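You operate a simulated robot arm through the tools that you are given. There is no shell and no other tool. Be economical: measure what you need, move in short steps, check, and stop when the job is done.

Carry out the task below with a simulated robot arm. There is one attempt and no reset: what you move stays moved.

TASK
Put the 16 blue fitting from the top of the grey table on top of the brown block and the 10 blue fitting on the grey weight there.
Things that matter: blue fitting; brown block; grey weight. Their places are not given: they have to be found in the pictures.

It is judged by the outcome, as a careful person would: the job done as asked, and still so three seconds after it is handed in. It fails if anything else is knocked over, pushed out of place, dropped, spilled or broken.

THE ROBOT
A 7-joint arm with a two-finger parallel gripper, fixed in place. Base frame: the origin is at the foot of the arm, x ahead of it, y to its left, z up; the work surface is at about z = 0. Lengths are in mm, angles in degrees, forces in N, time in s.
With the tool pointing down near the work surface it reaches from about 240 to 620 mm from the base axis. Its first joint turns from -66.0 to 66.0 degrees. Payload 2.6 kg.
Tool frame: the origin (TCP) lies between the finger pads and is the grasp point; the fingertips stand 30 mm ahead of it; z points along the fingers, y is the line along which they close. The gripper opens to 94 mm. The fingers are 28 mm wide and 10 mm thick; the gripper's body (50 by 96 mm) begins 55 mm behind the TCP.
Orientation is told as [roll, pitch, yaw] about the base's x, y, z axes, in that order, counted from this pose: with the fingers straight down and closing along the base's y, the tool's x points along the base's -x, its y along +y and its z along -z.

THE INTERFACE
- The arm moves only by the tool play_rows. Its argument "deltas" is a list of rows, each an object (a shift or turn left out is 0, a gripper value left out holds the last) with "gripper": the closure, from 0 (fully open) to 1 (shut); "linear": the shift along the tool's x, y, z in mm, a list of three; "turn": the turn, a rotation vector about the tool's x, y, z in degrees, a list of three. In form: [{"gripper": gripper, "linear": [x, y, z], "turn": [ax, ay, az]}, ...]. A call has 1 to 20 rows; each row shifts and turns the commanded pose from where the row before left it, along the tool's axes as they then stand. A row lasts 0.2 s, in which the tool goes at most 50 mm and 8.6 degrees; a call with a longer step from one row to the next is refused whole, and so is a gripper value outside its range. A pose out of reach is approached as far as the arm can. The call stops where the force on the tool passes 40 N (or 10 N more than at its start, if that is more) or the arm is blocked; 0.2 s more then pass. The fingers move at their own pace (about 72 mm/s each) and stop on an object; they squeeze with about 36 N. The grip force told is the motor's: it shows also when the fingers shut on nothing. Time passes only in rows, and 0.2 s behind the last, so rows that do not move let the fingers close. It gives the time, the measured TCP pose, the force on the tool (base axes), the opening and the grip force at its end, in the units of the frame above (readings bear some noise), and new pictures: "show" is both (left out), scene, wrist or none.
- Cameras (640 x 400 px; columns grow to the right, rows downward): "scene" is fixed at [23.1, 428.8, 553.9]; the picture's right is [-0.85, -0.53, 0.00], its down [-0.35, 0.56, -0.75] and it looks along [0.39, -0.63, -0.67] (base axes); focal length 277 px, centre (320, 200). "wrist" rides on the gripper at [-37, 0, -58] in the tool frame; the picture's right is [0.00, -1.00, 0.00], its down [0.97, 0.00, -0.24] and it looks along [0.24, 0.00, 0.97] (tool axes); focal length 218 px, centre (320, 200).
- pixel_to_xyz(camera, pixels): for up to 12 pixels [column, row] of the newest picture of that camera ("zoom" is the newest enlarged one), the place [x, y, z] in the base frame of the surface seen there, good to about 3 mm. No time passes.
- close_up(camera, box): a new picture of the part [left, top, right, bottom] of that camera's present view, enlarged. No time passes.
- finish_job(): hands the job in; it is judged then, once.

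Work in short steps. Measure before you move; look again where a grasp or a placing could have gone wrong, and mend it. You have 60 turns and 120 pictures in all, the two below and enlarged ones among them. Open the gripper and draw the arm clear of the work before you hand the job in, unless the task says otherwise; then end with one line.

The tools are called after "Emit:" by a JSON object that holds its "name" and its "arguments". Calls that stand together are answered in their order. play_rows: Moves the arm, as the interface text tells. Its arguments: {"type":"object","properties":{"deltas":{"type":"array","items":{"type":"object","properties":{"gripper":{"type":"number"},"linear":{"type":"array","items":{"type":"number"}},"turn":{"type":"array","items":{"type":"number"}}}}},"show":{"type":"string","enum":["both","scene","wrist","none"]}},"required":["deltas"]} The other tools are called the same way: pixel_to_xyz (camera, pixels) gives the place of the surface under pixels of a picture; close_up (camera, box) takes an enlarged picture of a part of a camera's view; finish_job () hands the job in.

At the start:

```text
clock: 0.0
ee_pos: [327.1, 150.1, 320.9]
tool_rot: [0.0, 0.0, 0.1]
contact_force: [-0.2, 0.3, -0.2]
grip_width: 94.3
grip_force: 0.1
```

scene: 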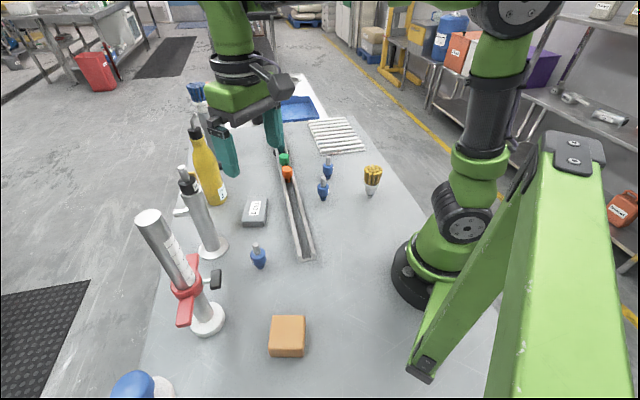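
wrist: 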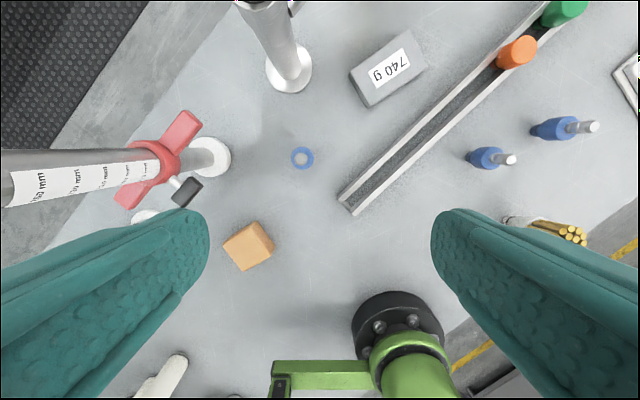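

Three blue fittings are visible in the scene, at (258,256), (323,190) and (328,168). I'll enlarge them to read their marks.

Emit:
{"name": "close_up", "arguments": {"camera": "scene", "box": [300, 145, 390, 205]}}

Emit:
{"name": "close_up", "arguments": {"camera": "scene", "box": [225, 190, 315, 280]}}

Emit:
{"name": "close_up", "arguments": {"camera": "wrist", "box": [450, 90, 640, 210]}}

Emit:
{"name": "pixel_to_xyz", "arguments": {"camera": "scene", "pixels": [[258, 260], [256, 246], [323, 192], [328, 171], [287, 326], [287, 350], [256, 206], [243, 224], [266, 224], [250, 198], [270, 200], [372, 180]]}}

Emit:
{"name": "pixel_to_xyz", "arguments": {"camera": "wrist", "pixels": [[301, 158], [293, 158], [512, 159], [595, 127], [245, 240], [268, 240], [380, 60], [410, 40], [365, 75], [415, 70], [260, 228], [228, 243]]}}

```text
6.67 times, centred on (345, 175) of scene
```

zoom: 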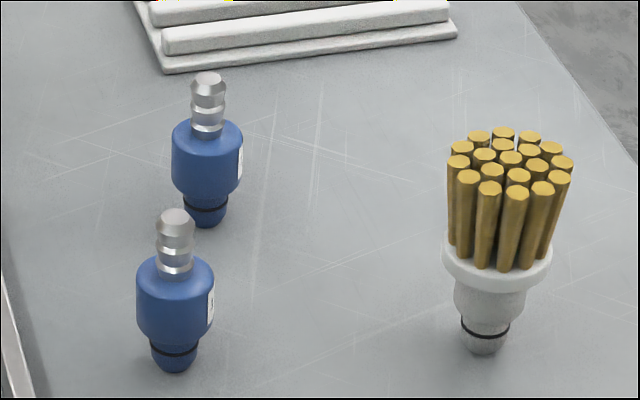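

```text
4.44 times, centred on (270, 235) of scene
```

zoom: 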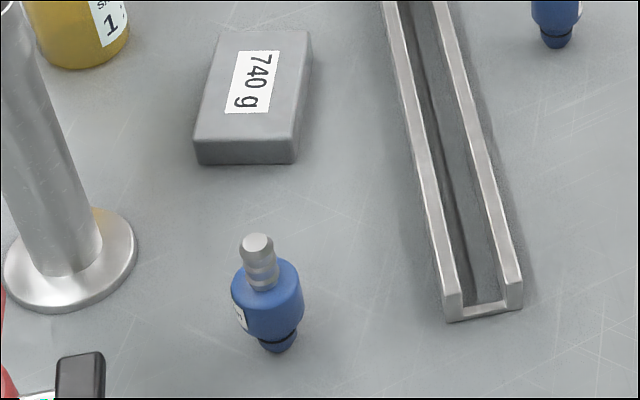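

```text
3.33 times, centred on (545, 150) of wrist
```

zoom: 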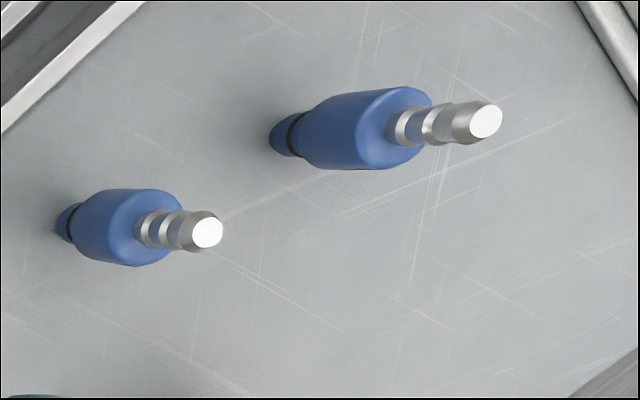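

```text
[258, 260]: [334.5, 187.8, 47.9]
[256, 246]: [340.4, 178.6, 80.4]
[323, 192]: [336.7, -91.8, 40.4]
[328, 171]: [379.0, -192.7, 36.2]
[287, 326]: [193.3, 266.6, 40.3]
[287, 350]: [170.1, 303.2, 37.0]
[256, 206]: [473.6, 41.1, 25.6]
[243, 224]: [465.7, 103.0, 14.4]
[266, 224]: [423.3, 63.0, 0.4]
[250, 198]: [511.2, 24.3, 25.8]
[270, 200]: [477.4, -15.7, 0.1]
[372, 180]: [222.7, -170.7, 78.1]
```

```text
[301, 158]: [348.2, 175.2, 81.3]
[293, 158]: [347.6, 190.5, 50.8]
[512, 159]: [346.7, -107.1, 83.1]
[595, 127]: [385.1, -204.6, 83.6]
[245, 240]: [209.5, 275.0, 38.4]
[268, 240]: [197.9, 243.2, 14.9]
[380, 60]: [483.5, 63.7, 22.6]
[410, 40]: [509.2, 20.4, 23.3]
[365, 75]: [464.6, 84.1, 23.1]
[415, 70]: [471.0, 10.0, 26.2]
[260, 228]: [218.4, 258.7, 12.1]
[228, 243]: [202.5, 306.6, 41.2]
```

The labels on the two far fittings B (~340,-102) and C (~382,-200) face -x, so I'll move above that side. A 90° turn lets the wide wrist view see their labels obliquely.

Emit:
{"name": "play_rows", "arguments": {"deltas": [{"linear": [10, -40, 0]}, {"linear": [10, -40, 0]}, {"linear": [10, -40, 0]}, {"linear": [10, -40, 0]}, {"linear": [10, -40, 0]}, {"linear": [10, -40, 0]}, {"linear": [10, -40, 0]}, {"turn": [0, 0, -8.2]}, {"turn": [0, 0, -8.2]}, {"turn": [0, 0, -8.2]}, {"turn": [0, 0, -8.2]}, {"turn": [0, 0, -8.2]}, {"turn": [0, 0, -8.2]}, {"turn": [0, 0, -8.2]}, {"turn": [0, 0, -8.2]}, {"turn": [0, 0, -8.2]}, {"turn": [0, 0, -8.2]}, {"turn": [0, 0, -8.2]}]}}

```text
clock: 3.8
ee_pos: [257.4, -129.4, 322.1]
tool_rot: [0.0, 0.0, 90.4]
contact_force: [0.1, -0.3, -0.1]
grip_width: 93.9
grip_force: 0.0
```

scene: 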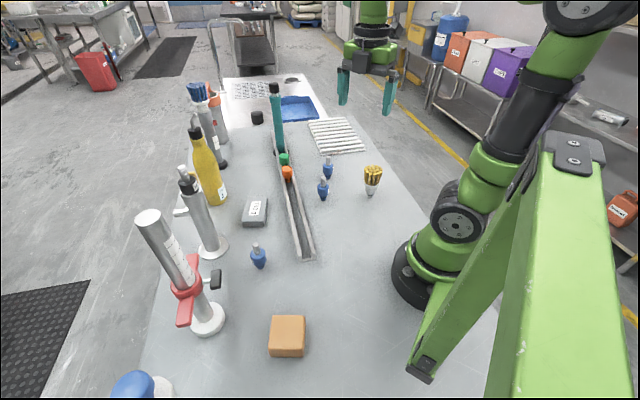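
wrist: 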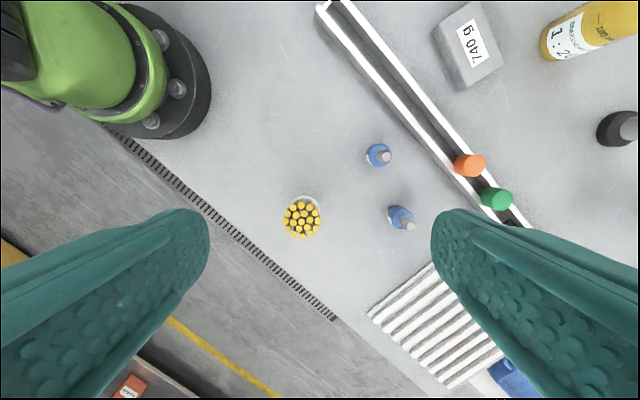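

B is at (378,155) and C at (400,217), but both are small. I'll descend to about z=185 and shift toward -y.

Emit:
{"name": "play_rows", "arguments": {"deltas": [{"linear": [20, 5, 34]}, {"linear": [20, 5, 34]}, {"linear": [20, 5, 34]}, {"linear": [10, 5, 34]}], "show": "wrist"}}

Emit:
{"name": "close_up", "arguments": {"camera": "wrist", "box": [370, 60, 500, 220]}}

```text
clock: 4.8
ee_pos: [239.4, -200.9, 185.5]
tool_rot: [0.0, 0.0, 90.2]
contact_force: [0.0, 0.4, -0.2]
grip_width: 93.8
grip_force: 0.0
```

wrist: 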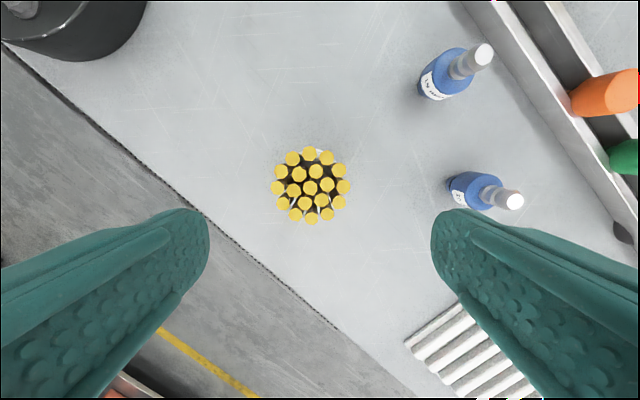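

```text
2.50 times, centred on (435, 140) of wrist
```

zoom: 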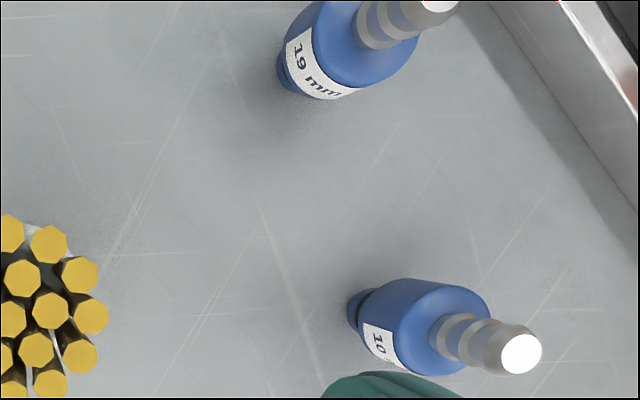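

C appears to be marked "10"; B reads "19" or "16". I'll zoom in on both.

Emit:
{"name": "close_up", "arguments": {"camera": "wrist", "box": [415, 60, 463, 105]}}

Emit:
{"name": "close_up", "arguments": {"camera": "wrist", "box": [435, 165, 483, 215]}}

Emit:
{"name": "pixel_to_xyz", "arguments": {"camera": "wrist", "pixels": [[482, 53], [514, 201], [310, 185], [470, 195], [448, 75], [580, 95], [620, 220]]}}

```text
8.89 times, centred on (439, 82) of wrist
```

zoom: 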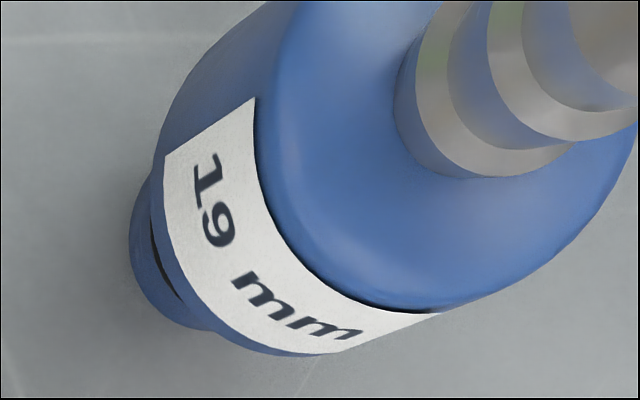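

```text
8.00 times, centred on (459, 190) of wrist
```

zoom: 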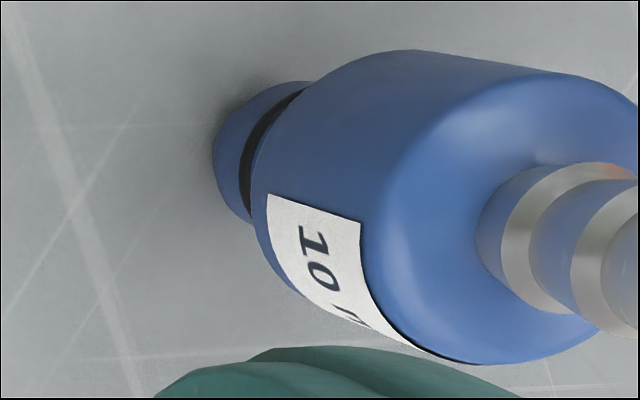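

```text
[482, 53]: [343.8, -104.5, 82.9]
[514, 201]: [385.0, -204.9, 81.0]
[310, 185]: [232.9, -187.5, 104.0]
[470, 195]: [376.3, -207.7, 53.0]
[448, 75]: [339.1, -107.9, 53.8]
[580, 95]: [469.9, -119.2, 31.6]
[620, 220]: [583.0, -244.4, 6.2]
```

Emit:
{"name": "close_up", "arguments": {"camera": "wrist", "box": [426, 68, 442, 84]}}

```text
16.00 times, centred on (434, 76) of wrist
```

zoom: 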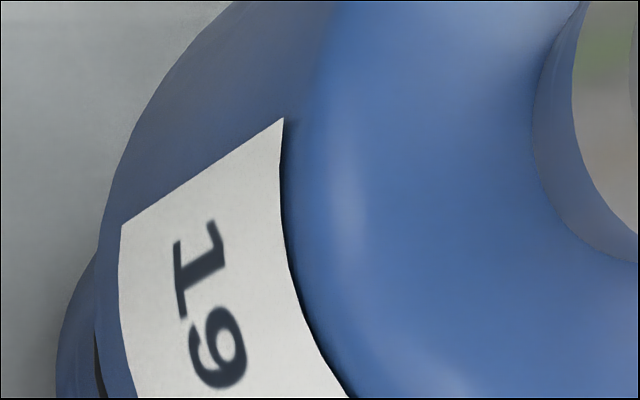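

The second digit on B is still ambiguous, so I'll get a closer look from slightly lower and nearer (fingertips stay above everything).

Emit:
{"name": "play_rows", "arguments": {"deltas": [{"linear": [-30, 0, 0]}, {"linear": [-30, 0, 15]}, {"linear": [0, 0, 20]}], "show": "wrist"}}

Emit:
{"name": "close_up", "arguments": {"camera": "wrist", "box": [420, 100, 500, 180]}}

```text
clock: 5.6
ee_pos: [237.9, -139.6, 150.8]
tool_rot: [0.0, 0.0, 90.1]
contact_force: [0.6, -0.1, 0.1]
grip_width: 94.0
grip_force: 0.1
```

wrist: 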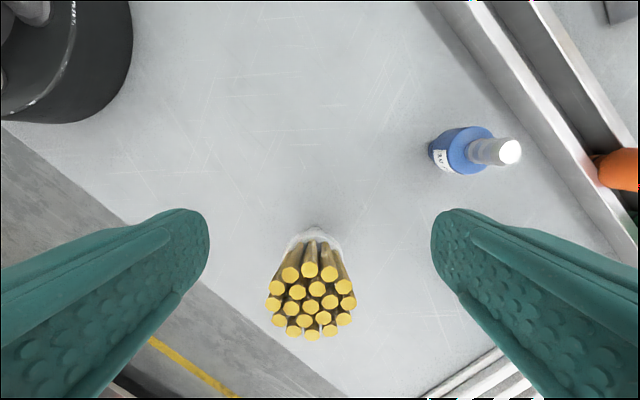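

```text
5.00 times, centred on (460, 140) of wrist
```

zoom: 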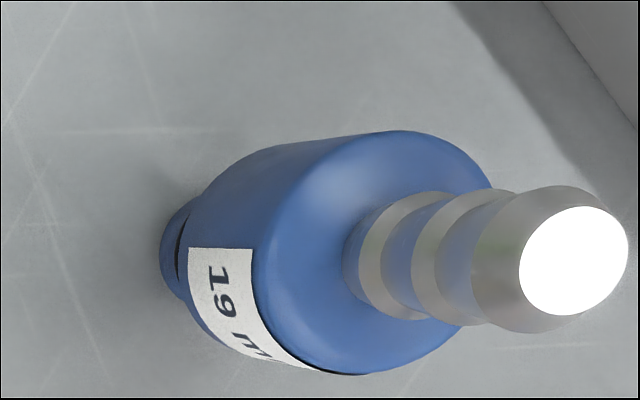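

Emit:
{"name": "close_up", "arguments": {"camera": "wrist", "box": [440, 145, 456, 165]}}

```text
16.00 times, centred on (448, 155) of wrist
```

zoom: 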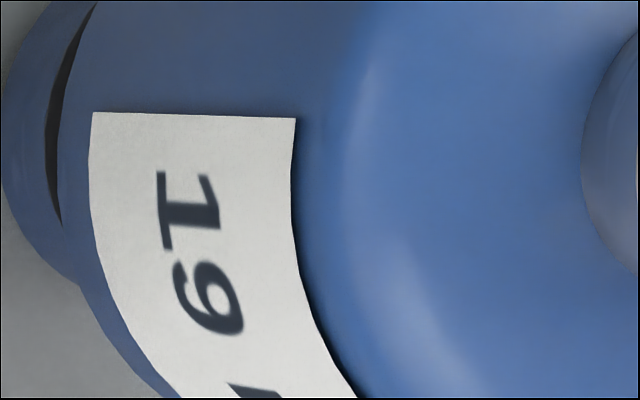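

B is "19" (the bowl of the digit is at the top), C is "10", so A should be "16", to be checked at pickup. Next I'll measure what surrounds C, and the dimensions of the weight and block.

Emit:
{"name": "close_up", "arguments": {"camera": "scene", "box": [230, 120, 390, 220]}}

Emit:
{"name": "pixel_to_xyz", "arguments": {"camera": "zoom", "pixels": [[380, 150], [392, 166], [393, 190], [363, 135], [235, 165], [250, 205], [310, 120], [338, 100], [110, 315], [60, 395], [152, 325], [385, 260]]}}

Emit:
{"name": "pixel_to_xyz", "arguments": {"camera": "scene", "pixels": [[247, 200], [267, 201], [264, 224], [243, 221], [272, 318], [303, 318], [304, 346], [270, 346], [287, 332]]}}

```text
4.00 times, centred on (310, 170) of scene
```

zoom: 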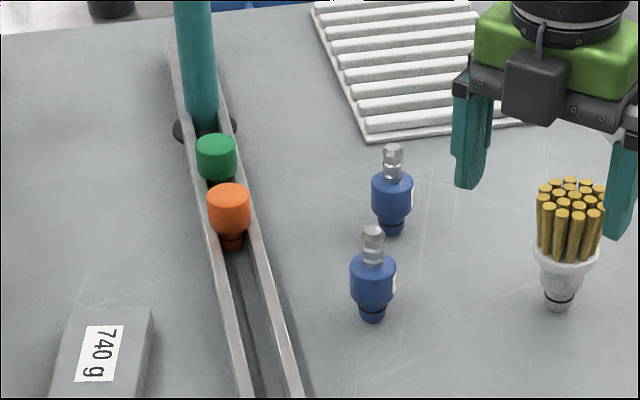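

```text
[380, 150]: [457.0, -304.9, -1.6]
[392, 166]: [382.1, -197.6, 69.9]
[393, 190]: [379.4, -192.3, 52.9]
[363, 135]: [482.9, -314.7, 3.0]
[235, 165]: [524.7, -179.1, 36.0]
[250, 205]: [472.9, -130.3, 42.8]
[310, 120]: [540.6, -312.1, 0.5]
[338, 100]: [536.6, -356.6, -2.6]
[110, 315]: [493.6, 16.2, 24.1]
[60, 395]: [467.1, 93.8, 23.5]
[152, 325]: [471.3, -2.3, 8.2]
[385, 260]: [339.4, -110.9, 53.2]
```

```text
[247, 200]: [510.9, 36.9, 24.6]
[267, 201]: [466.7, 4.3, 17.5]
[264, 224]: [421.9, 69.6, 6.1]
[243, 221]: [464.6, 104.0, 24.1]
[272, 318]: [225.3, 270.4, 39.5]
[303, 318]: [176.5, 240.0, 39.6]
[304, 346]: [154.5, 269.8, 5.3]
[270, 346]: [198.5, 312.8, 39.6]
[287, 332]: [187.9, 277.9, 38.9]
```

C has plenty of clearance. I'll move above C at (384,-205), z≈140, with the gripper at about half opening.

Emit:
{"name": "play_rows", "arguments": {"deltas": [{"linear": [16, -36, 0], "gripper": 0.4}, {"linear": [16, -37, 0]}, {"linear": [17, -37, 0]}, {"linear": [16, -36, 10]}], "show": "both"}}

Emit:
{"name": "pixel_to_xyz", "arguments": {"camera": "wrist", "pixels": [[320, 300], [320, 290], [320, 310]]}}

```text
clock: 6.6
ee_pos: [384.8, -203.9, 141.3]
tool_rot: [0.0, 0.1, 90.1]
contact_force: [-1.0, 0.6, -0.2]
grip_width: 56.4
grip_force: 0.1
```

scene: 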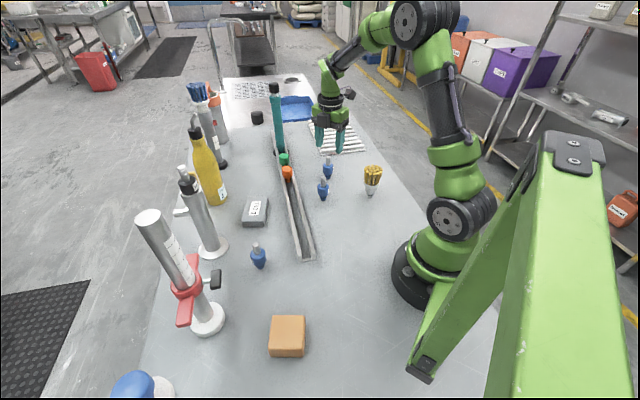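
wrist: 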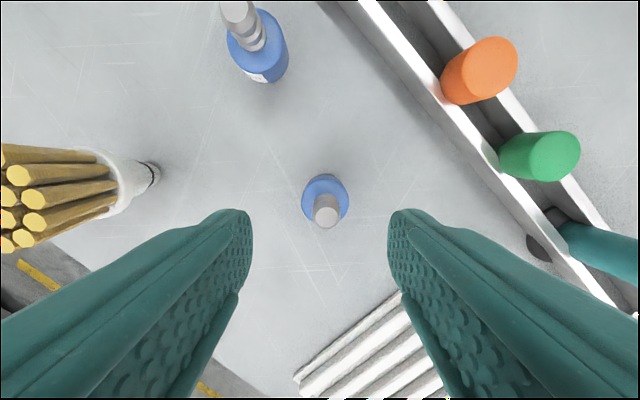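

```text
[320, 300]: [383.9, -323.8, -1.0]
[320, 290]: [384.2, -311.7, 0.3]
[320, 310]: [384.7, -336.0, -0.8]
```

C's axis sits at column ~326, about 3.5 mm toward +x. I'll correct that and descend to z≈42, where the body is.

Emit:
{"name": "play_rows", "arguments": {"deltas": [{"linear": [0, -3.5, 20]}, {"linear": [0, 0, 25]}, {"linear": [0, 0, 20]}, {"linear": [0, 0, 17]}, {"linear": [0, 0, 16]}], "show": "both"}}

Emit:
{"name": "close_up", "arguments": {"camera": "scene", "box": [300, 130, 370, 200]}}

```text
clock: 7.8
ee_pos: [386.4, -203.8, 41.7]
tool_rot: [0.0, 0.0, 90.2]
contact_force: [-0.9, 0.6, -0.5]
grip_width: 56.5
grip_force: 0.0
```

scene: 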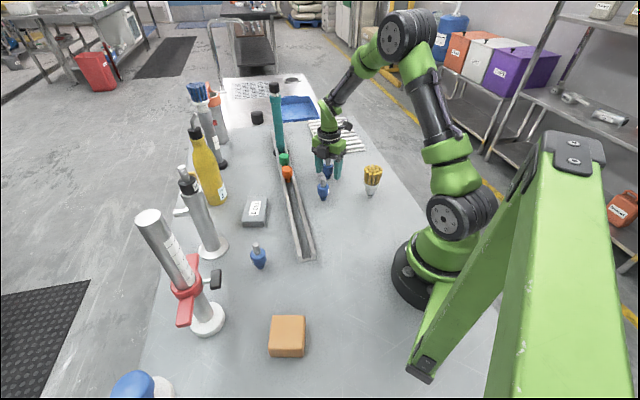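
wrist: 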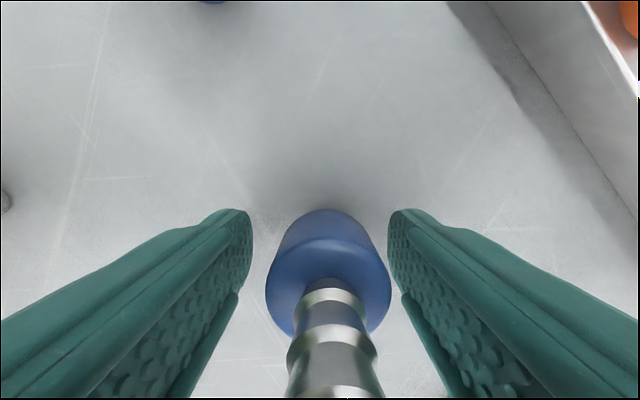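

```text
5.71 times, centred on (335, 165) of scene
```

zoom: 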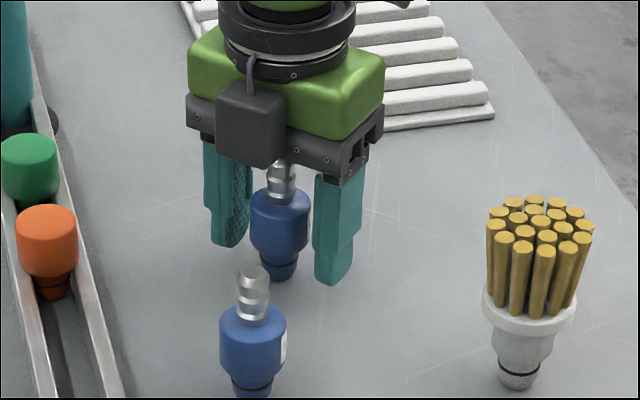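

C is between the fingers, slightly toward +x. I'll shift 2.5 mm more and close.

Emit:
{"name": "play_rows", "arguments": {"deltas": [{"linear": [0, -2.5, 0]}, {"gripper": 1}, {"gripper": 1}, {"gripper": 1}, {"gripper": 1}], "show": "wrist"}}

```text
clock: 9.0
ee_pos: [388.1, -203.8, 42.2]
tool_rot: [-0.1, 0.0, 90.2]
contact_force: [0.5, 0.4, -0.2]
grip_width: 31.9
grip_force: 36.1
```

wrist: 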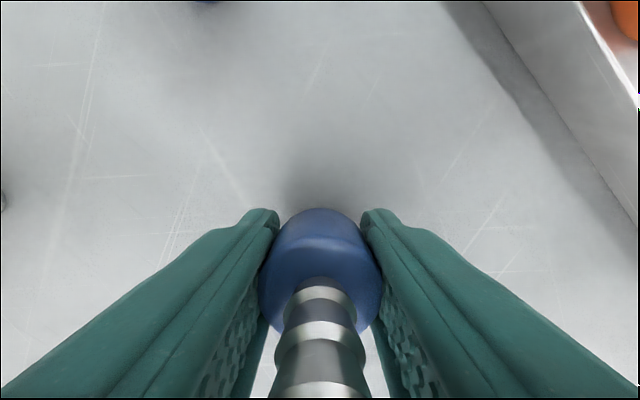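

The 10 is gripped (31.9 mm wide). I'll lift it and carry it over at z≈182, stopping short of the weight to measure it.

Emit:
{"name": "play_rows", "arguments": {"deltas": [{"linear": [0, 0, -20]}, {"linear": [0, 0, -40]}, {"linear": [0, 0, -40]}, {"linear": [0, 0, -40]}, {"linear": [-40, 0, 0]}, {"linear": [-40, 0, 0]}, {"linear": [-40, -10, 0]}, {"linear": [-40, -30, 0]}, {"linear": [-30, -35, 0]}, {}]}}

```text
clock: 11.2
ee_pos: [463.6, -14.1, 180.5]
tool_rot: [-0.1, -0.1, 90.3]
contact_force: [0.3, -0.4, -0.5]
grip_width: 32.1
grip_force: 36.4
```

scene: 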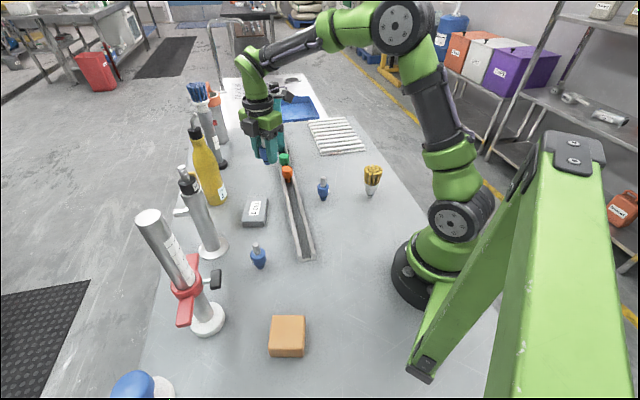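
wrist: 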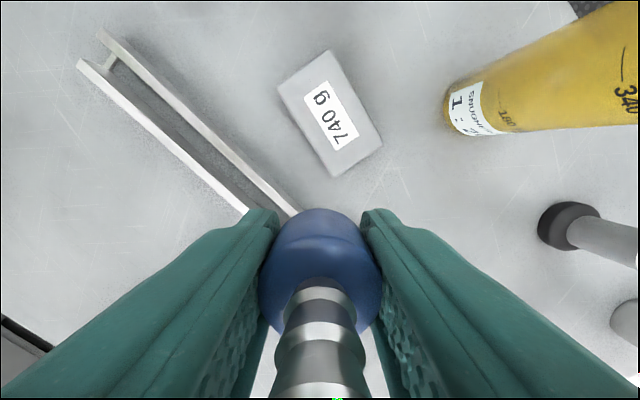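

The weight is clearly visible with its top centred near (330,114). I'll measure its corners.

Emit:
{"name": "pixel_to_xyz", "arguments": {"camera": "wrist", "pixels": [[330, 113], [282, 90], [327, 55], [377, 140], [335, 171], [305, 73], [355, 155], [450, 120]]}}

Emit:
{"name": "close_up", "arguments": {"camera": "wrist", "box": [260, 35, 400, 190]}}

```text
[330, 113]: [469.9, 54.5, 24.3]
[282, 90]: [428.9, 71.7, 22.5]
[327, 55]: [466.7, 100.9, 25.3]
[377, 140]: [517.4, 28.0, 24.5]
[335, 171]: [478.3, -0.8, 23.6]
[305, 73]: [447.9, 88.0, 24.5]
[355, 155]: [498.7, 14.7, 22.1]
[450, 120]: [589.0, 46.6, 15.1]
```

```text
2.58 times, centred on (330, 112) of wrist
```

zoom: 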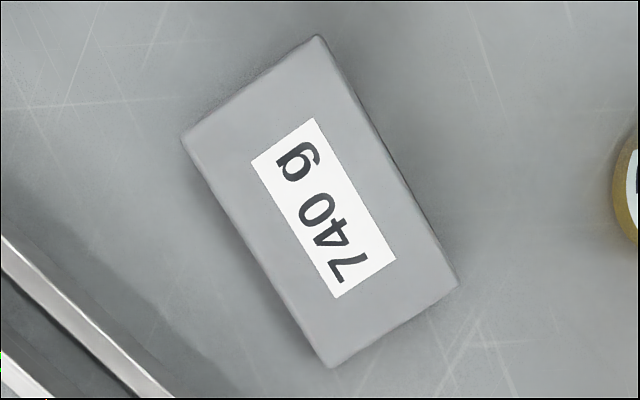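

The weight's centre is (472,50), top z≈24. I'll move over it and descend to about 6 mm above contact.

Emit:
{"name": "play_rows", "arguments": {"deltas": [{"linear": [-32, -4, 0]}, {"linear": [-32, -4.5, 0]}, {"linear": [0, 0, 35]}, {"linear": [0, 0, 35]}, {"linear": [0, 0, 25]}, {"linear": [0, 0, 12]}, {}]}}

Emit:
{"name": "close_up", "arguments": {"camera": "scene", "box": [210, 150, 310, 240]}}

```text
clock: 12.8
ee_pos: [471.4, 49.9, 74.7]
tool_rot: [0.0, 0.0, 90.3]
contact_force: [0.3, 0.5, -1.2]
grip_width: 32.3
grip_force: 36.1
```

scene: 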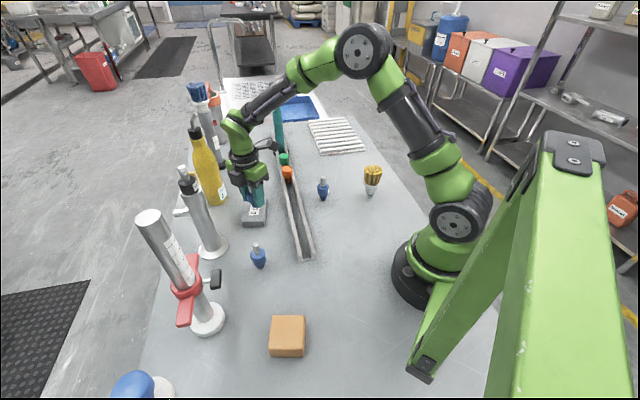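
wrist: 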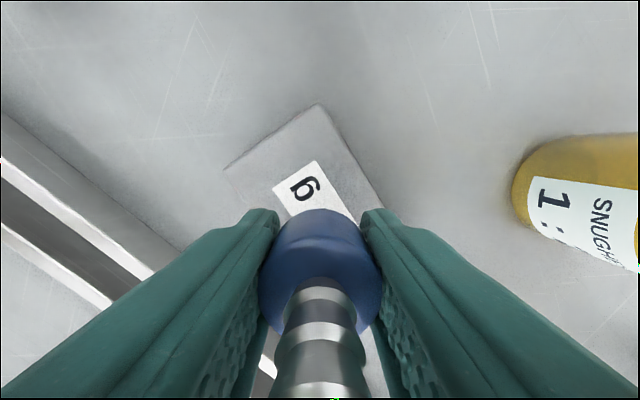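

```text
4.44 times, centred on (260, 195) of scene
```

zoom: 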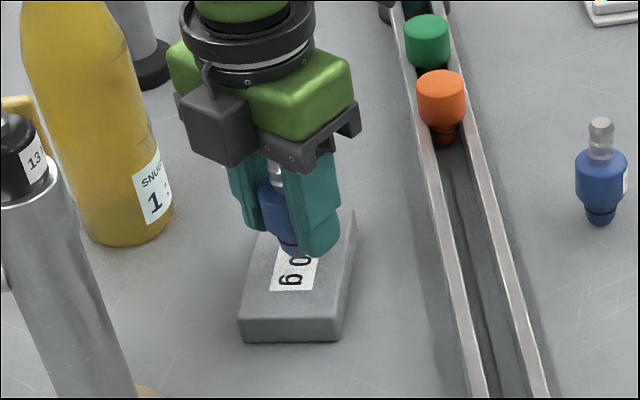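

It's well centred over the weight. I'll lower in 2 mm steps, watching the force.

Emit:
{"name": "play_rows", "arguments": {"deltas": [{"linear": [0, 0, 3]}, {"linear": [0, 0, 2]}, {"linear": [0, 0, 1.5]}, {}], "show": "none"}}

```text
clock: 13.8
ee_pos: [471.4, 51.2, 68.2]
tool_rot: [0.1, 0.0, 90.2]
contact_force: [0.0, -0.7, -0.8]
grip_width: 32.5
grip_force: 36.2
```

Emit:
{"name": "play_rows", "arguments": {"deltas": [{"linear": [0, 0, 1]}, {}], "show": "none"}}

```text
clock: 14.4
ee_pos: [472.5, 50.3, 67.5]
tool_rot: [0.0, 0.0, 90.2]
contact_force: [-0.3, 0.8, -1.5]
grip_width: 32.0
grip_force: 35.4
```

Emit:
{"name": "play_rows", "arguments": {"deltas": [{"linear": [0, 0, 0.8]}, {}], "show": "none"}}

```text
clock: 15.0
ee_pos: [471.5, 50.1, 66.6]
tool_rot: [0.0, 0.1, 90.3]
contact_force: [-0.2, 0.1, 0.6]
grip_width: 32.2
grip_force: 35.8
```

Emit:
{"name": "play_rows", "arguments": {"deltas": [{"linear": [0, 0, 0.7]}, {}], "show": "none"}}

```text
clock: 15.6
ee_pos: [472.6, 50.7, 66.9]
tool_rot: [0.0, 0.0, 90.2]
contact_force: [0.2, 1.0, 0.1]
grip_width: 32.4
grip_force: 36.2
```

Emit:
{"name": "play_rows", "arguments": {"deltas": [{"linear": [0, 0, 0.8]}, {}], "show": "wrist"}}

Emit:
{"name": "close_up", "arguments": {"camera": "scene", "box": [230, 170, 290, 230]}}

```text
clock: 16.2
ee_pos: [471.4, 50.2, 65.5]
tool_rot: [-0.1, -0.1, 90.1]
contact_force: [-2.9, -0.8, 10.7]
grip_width: 32.4
grip_force: 35.6
```

wrist: 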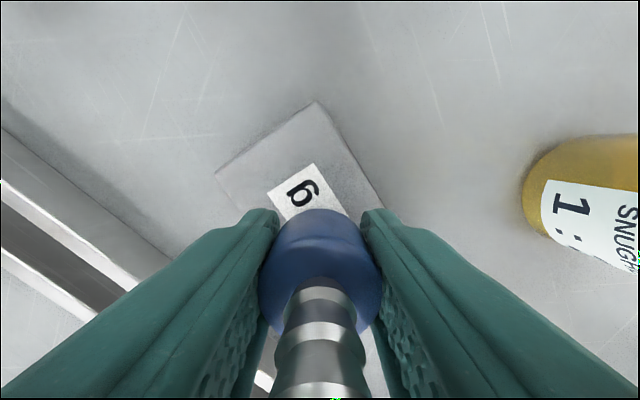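

```text
6.67 times, centred on (260, 200) of scene
```

zoom: 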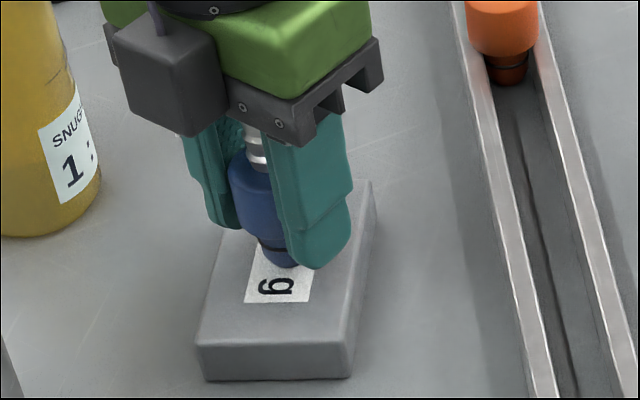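

Contact shows at 10.7 N. I'll release gently, then rise straight up.

Emit:
{"name": "play_rows", "arguments": {"deltas": [{"linear": [0, 0, -0.4], "gripper": 0.64}, {"gripper": 0.6}, {"gripper": 0.5}, {"gripper": 0.4}, {"gripper": 0.4}, {"linear": [0, 0, -15]}, {"linear": [0, 0, -30]}, {"linear": [0, 0, -40]}, {"linear": [0, 0, -40]}, {}]}}

Emit:
{"name": "close_up", "arguments": {"camera": "scene", "box": [210, 150, 310, 240]}}

```text
clock: 18.4
ee_pos: [475.3, 49.6, 191.0]
tool_rot: [0.0, 0.0, 90.1]
contact_force: [-0.1, 0.2, 0.5]
grip_width: 56.2
grip_force: 0.0
```

scene: 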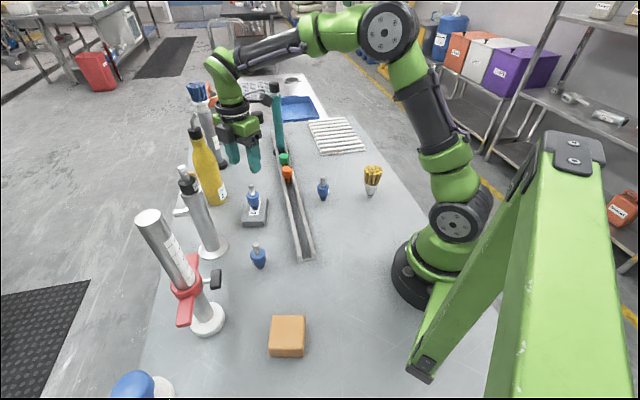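
wrist: 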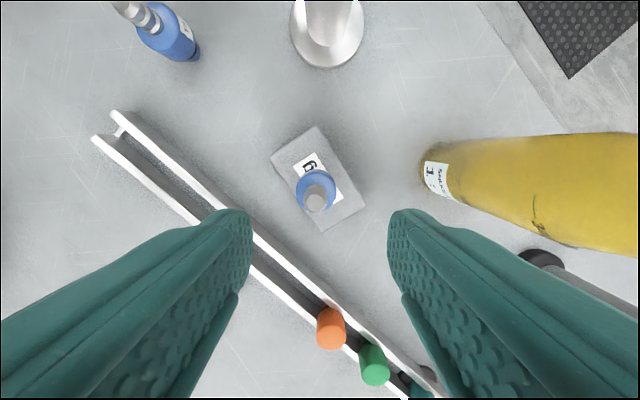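

```text
4.44 times, centred on (260, 195) of scene
```

zoom: 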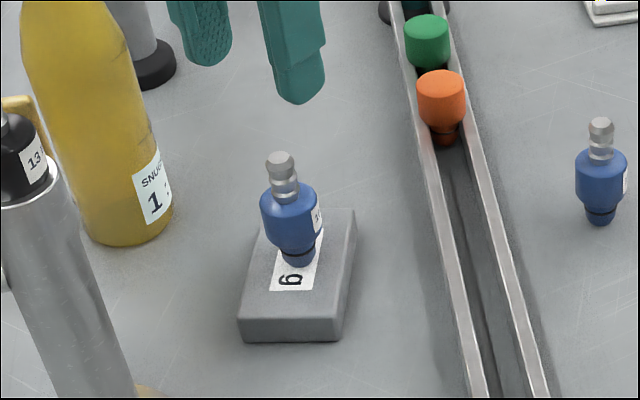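

The 10 stands upright on the weight. A's label shows in the wrist view at (187,32), so I'll read it and measure A and the silver stand near it.

Emit:
{"name": "close_up", "arguments": {"camera": "wrist", "box": [170, 10, 206, 55]}}

Emit:
{"name": "pixel_to_xyz", "arguments": {"camera": "wrist", "pixels": [[157, 26], [149, 22], [175, 40], [300, 50], [325, 60], [325, 20]]}}

Emit:
{"name": "pixel_to_xyz", "arguments": {"camera": "scene", "pixels": [[186, 173], [190, 190], [214, 248], [206, 320], [216, 279], [150, 218], [181, 212], [258, 260], [256, 246]]}}

```text
8.89 times, centred on (188, 32) of wrist
```

zoom: 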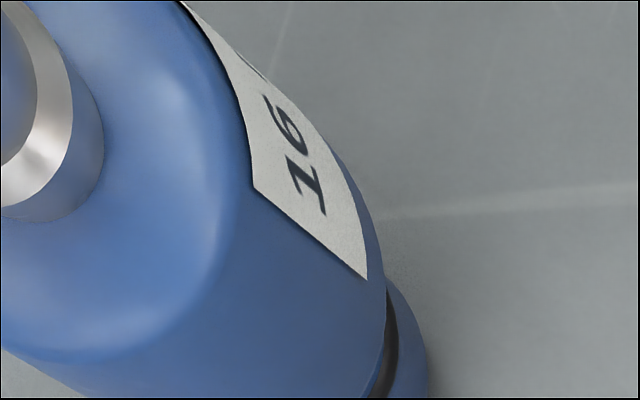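

```text
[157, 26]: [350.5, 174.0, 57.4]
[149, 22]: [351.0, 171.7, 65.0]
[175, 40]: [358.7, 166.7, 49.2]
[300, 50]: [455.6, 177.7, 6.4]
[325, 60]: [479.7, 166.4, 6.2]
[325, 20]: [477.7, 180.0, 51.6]
```

```text
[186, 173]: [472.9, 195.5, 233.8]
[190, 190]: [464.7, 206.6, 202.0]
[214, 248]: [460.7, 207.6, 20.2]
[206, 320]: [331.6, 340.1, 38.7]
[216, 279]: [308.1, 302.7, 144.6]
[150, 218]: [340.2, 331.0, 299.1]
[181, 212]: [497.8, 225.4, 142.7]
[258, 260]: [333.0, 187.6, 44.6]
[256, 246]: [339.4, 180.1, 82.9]
```

A reads "16". I'll move above it at about (346,177), x first and then y, to stay clear of the silver cylinder.

Emit:
{"name": "play_rows", "arguments": {"deltas": [{"linear": [0, 43, 0]}, {"linear": [0, 43, 0]}, {"linear": [0, 43, 0]}, {"linear": [-42, 0, 0]}, {"linear": [-43, 0, 0]}, {"linear": [-42, 0, 20]}, {"linear": [0, 0, 26]}, {}]}}

```text
clock: 20.2
ee_pos: [341.7, 177.2, 144.5]
tool_rot: [0.0, 0.0, 90.3]
contact_force: [0.0, -0.6, 0.5]
grip_width: 56.4
grip_force: 0.0
```

scene: 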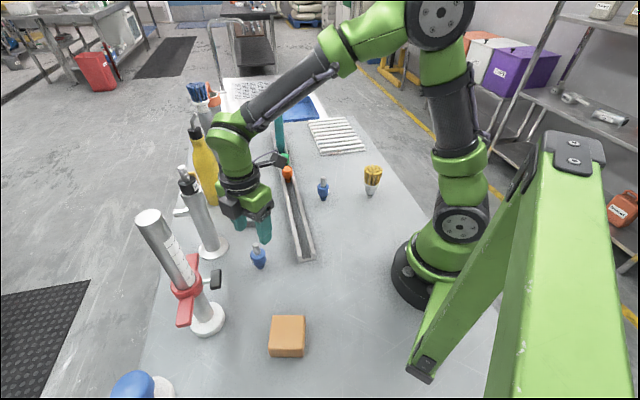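
wrist: 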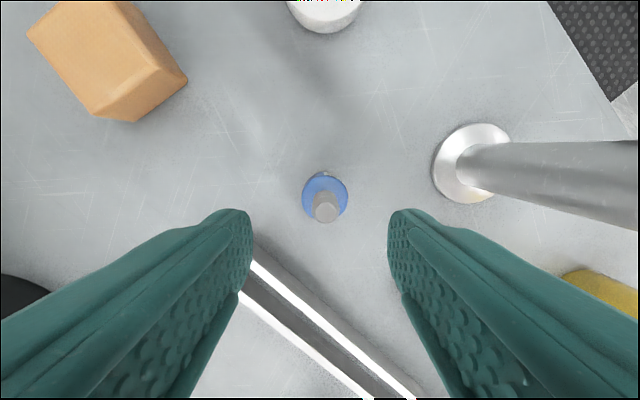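

A's spigot is at (326,208), about +4 mm in x and +2.5 mm in y. I'll correct and descend to z≈42.

Emit:
{"name": "play_rows", "arguments": {"deltas": [{"linear": [-2.5, -4, 20]}, {"linear": [0, 0, 25]}, {"linear": [0, 0, 25]}, {"linear": [0, 0, 17]}, {"linear": [0, 0, 15]}, {}], "show": "wrist"}}

```text
clock: 21.6
ee_pos: [346.1, 179.5, 42.5]
tool_rot: [0.0, 0.0, 90.2]
contact_force: [-0.3, 0.6, 0.3]
grip_width: 56.5
grip_force: 0.0
```

wrist: 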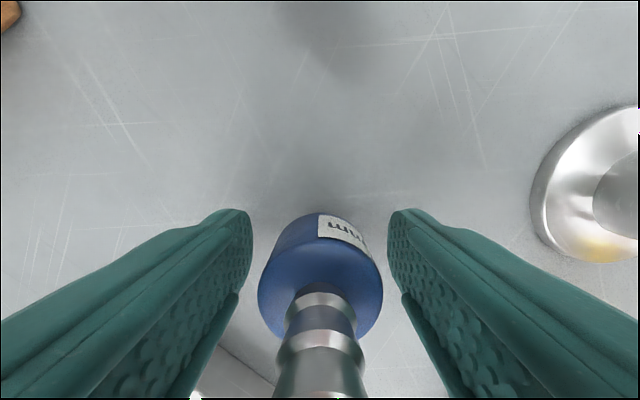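

The fitting is centred between the fingers. I'll close, lift straight up and check.

Emit:
{"name": "play_rows", "arguments": {"deltas": [{"gripper": 1}, {"gripper": 1}, {"gripper": 1}, {"gripper": 1}], "show": "none"}}

Emit:
{"name": "play_rows", "arguments": {"deltas": [{"linear": [0, 0, -15]}, {"linear": [0, 0, -30]}, {"linear": [0, 0, -40]}, {"linear": [0, 0, -40]}, {"linear": [-15, 40, 0]}, {"linear": [-15, 40, 0]}, {"linear": [0, 40, 0]}, {}]}}

```text
clock: 22.6
ee_pos: [347.7, 180.1, 42.0]
tool_rot: [0.0, 0.0, 90.2]
contact_force: [-0.3, -0.3, 0.1]
grip_width: 32.9
grip_force: 35.8
```

```text
clock: 24.4
ee_pos: [225.3, 208.8, 165.8]
tool_rot: [0.0, -0.1, 90.1]
contact_force: [-0.2, -0.4, -0.6]
grip_width: 32.9
grip_force: 36.0
```

scene: 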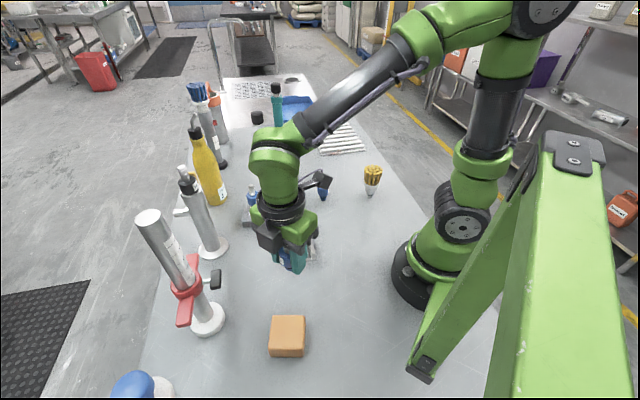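
wrist: 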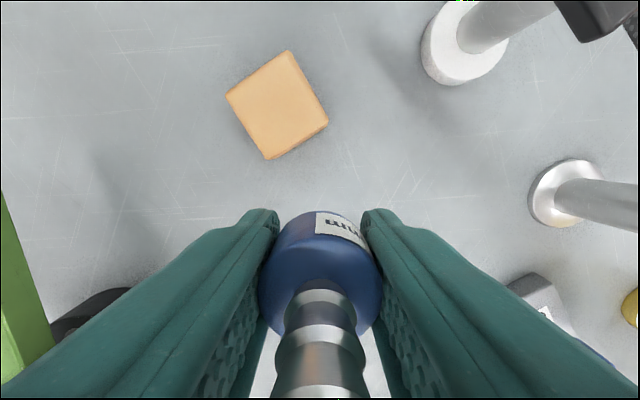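

Emit:
{"name": "pixel_to_xyz", "arguments": {"camera": "wrist", "pixels": [[276, 105], [231, 96], [286, 56], [324, 118], [271, 153], [255, 78]]}}

Emit:
{"name": "close_up", "arguments": {"camera": "wrist", "box": [210, 35, 350, 175]}}

```text
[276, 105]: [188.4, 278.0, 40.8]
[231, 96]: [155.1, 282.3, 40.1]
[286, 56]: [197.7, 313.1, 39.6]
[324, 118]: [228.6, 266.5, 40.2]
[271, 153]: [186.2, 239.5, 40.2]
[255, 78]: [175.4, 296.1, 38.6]
```

```text
2.86 times, centred on (280, 105) of wrist
```

zoom: 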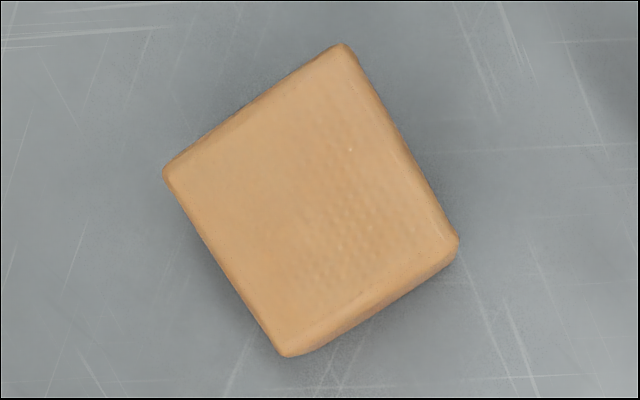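

The block's centre is (191.5,275.5), top z≈40. I'll move over it and descend to TCP z≈88, which is 6 mm above contact.

Emit:
{"name": "play_rows", "arguments": {"deltas": [{"linear": [-33, 17, 0]}, {"linear": [-33.5, 16.5, 0]}, {}, {"linear": [0, 0, 30]}, {"linear": [0, 0, 30]}, {"linear": [0, 0, 17]}, {}]}}

Emit:
{"name": "close_up", "arguments": {"camera": "scene", "box": [240, 270, 340, 370]}}

```text
clock: 26.0
ee_pos: [191.9, 275.4, 89.1]
tool_rot: [0.0, 0.0, 90.2]
contact_force: [0.5, -0.2, -0.6]
grip_width: 32.7
grip_force: 36.0
```

scene: 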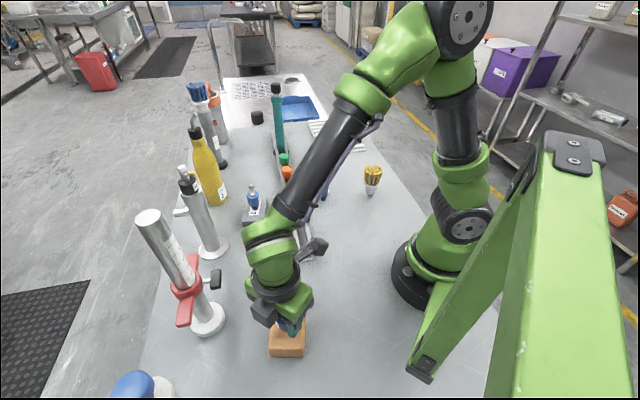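
wrist: 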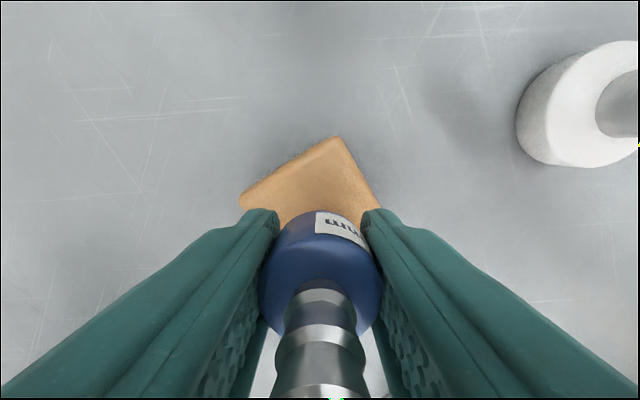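

```text
4.00 times, centred on (290, 320) of scene
```

zoom: 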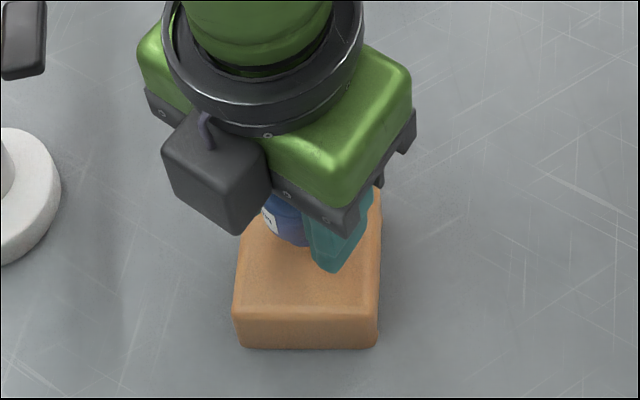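

It's centred on the block. I'll lower in fine steps until contact.

Emit:
{"name": "play_rows", "arguments": {"deltas": [{"linear": [0, 0, 3]}, {"linear": [0, 0, 2]}, {"linear": [0, 0, 1]}, {}], "show": "none"}}

Emit:
{"name": "play_rows", "arguments": {"deltas": [{"linear": [0, 0, 0.8]}, {}], "show": "none"}}

```text
clock: 27.0
ee_pos: [192.8, 274.7, 82.1]
tool_rot: [0.0, 0.0, 90.1]
contact_force: [0.3, -0.2, 0.2]
grip_width: 32.5
grip_force: 36.2
```

```text
clock: 27.6
ee_pos: [192.9, 274.3, 82.6]
tool_rot: [0.0, 0.0, 90.3]
contact_force: [-0.4, -0.7, -1.2]
grip_width: 32.8
grip_force: 36.1
```

Emit:
{"name": "play_rows", "arguments": {"deltas": [{"linear": [0, 0, 0.7]}, {}], "show": "none"}}

```text
clock: 28.2
ee_pos: [191.4, 274.8, 82.4]
tool_rot: [0.0, 0.0, 90.3]
contact_force: [0.2, 0.2, -0.4]
grip_width: 32.6
grip_force: 35.9
```

Emit:
{"name": "play_rows", "arguments": {"deltas": [{"linear": [0, 0, 0.7]}, {}], "show": "none"}}

```text
clock: 28.8
ee_pos: [192.8, 275.7, 81.5]
tool_rot: [0.0, 0.0, 90.2]
contact_force: [-0.4, -1.7, 4.4]
grip_width: 32.8
grip_force: 35.9
```

Contact at 4.4 N. I'll release gently and rise straight up.

Emit:
{"name": "play_rows", "arguments": {"deltas": [{"gripper": 0.64}, {"gripper": 0.6}, {"gripper": 0.5}, {"gripper": 0.4}, {"gripper": 0.4}, {"linear": [0, 0, -15]}, {"linear": [0, 0, -30]}, {"linear": [0, 0, -40]}, {"linear": [0, 0, -40]}, {"linear": [0, 0, -30]}, {"linear": [30, -30, 0]}, {"linear": [40, -20, 0]}, {"linear": [40, -20, 0]}, {}]}}

Emit:
{"name": "close_up", "arguments": {"camera": "scene", "box": [220, 170, 380, 370]}}

```text
clock: 31.8
ee_pos: [261.0, 163.8, 236.6]
tool_rot: [-0.1, -0.1, 90.2]
contact_force: [0.3, 0.6, -0.1]
grip_width: 56.5
grip_force: 0.0
```

scene: 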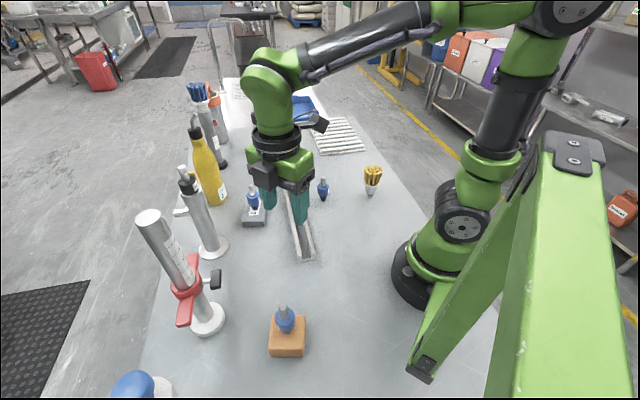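
wrist: 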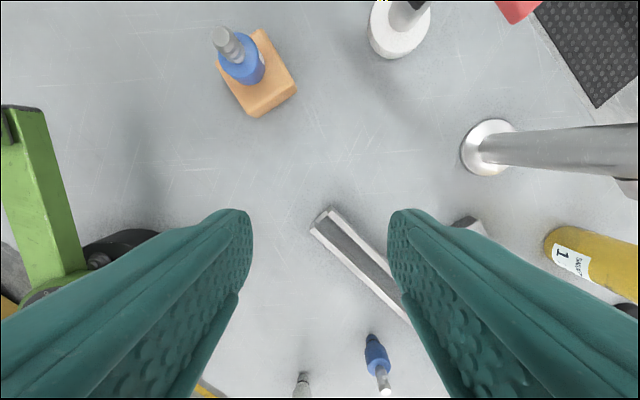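

```text
2.00 times, centred on (300, 270) of scene
```

zoom: 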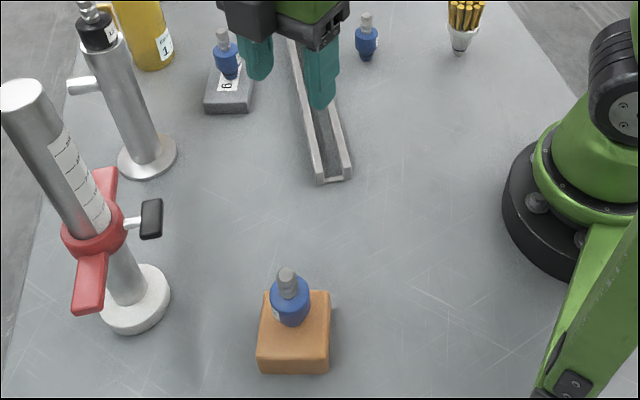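

Both fittings stand upright in place, the gripper is clear and nothing else has moved. I'll open it fully, draw up a little and hand in.

Emit:
{"name": "play_rows", "arguments": {"deltas": [{"gripper": 0, "linear": [0, 0, -30]}, {"linear": [0, 0, -30]}, {}], "show": "scene"}}

Emit:
{"name": "finish_job", "arguments": {}}

```text
clock: 32.6
ee_pos: [264.0, 165.1, 295.8]
tool_rot: [0.0, 0.0, 90.2]
contact_force: [0.0, 0.3, -0.1]
grip_width: 93.8
grip_force: 0.0
```

scene: 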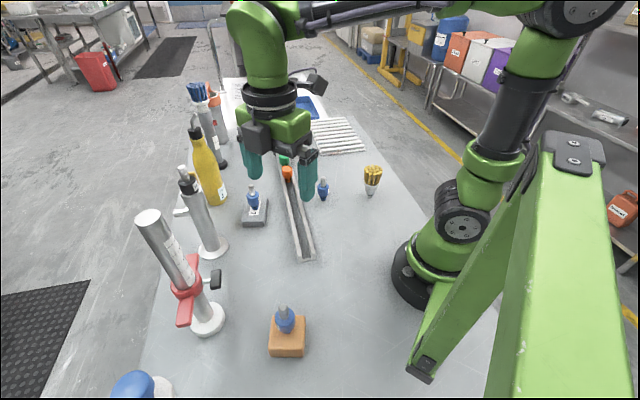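

```text
The job is handed in.
```

The 16 fitting stands upright on the brown block and the 10 fitting on the grey weight; nothing else was moved, and the job is handed in.
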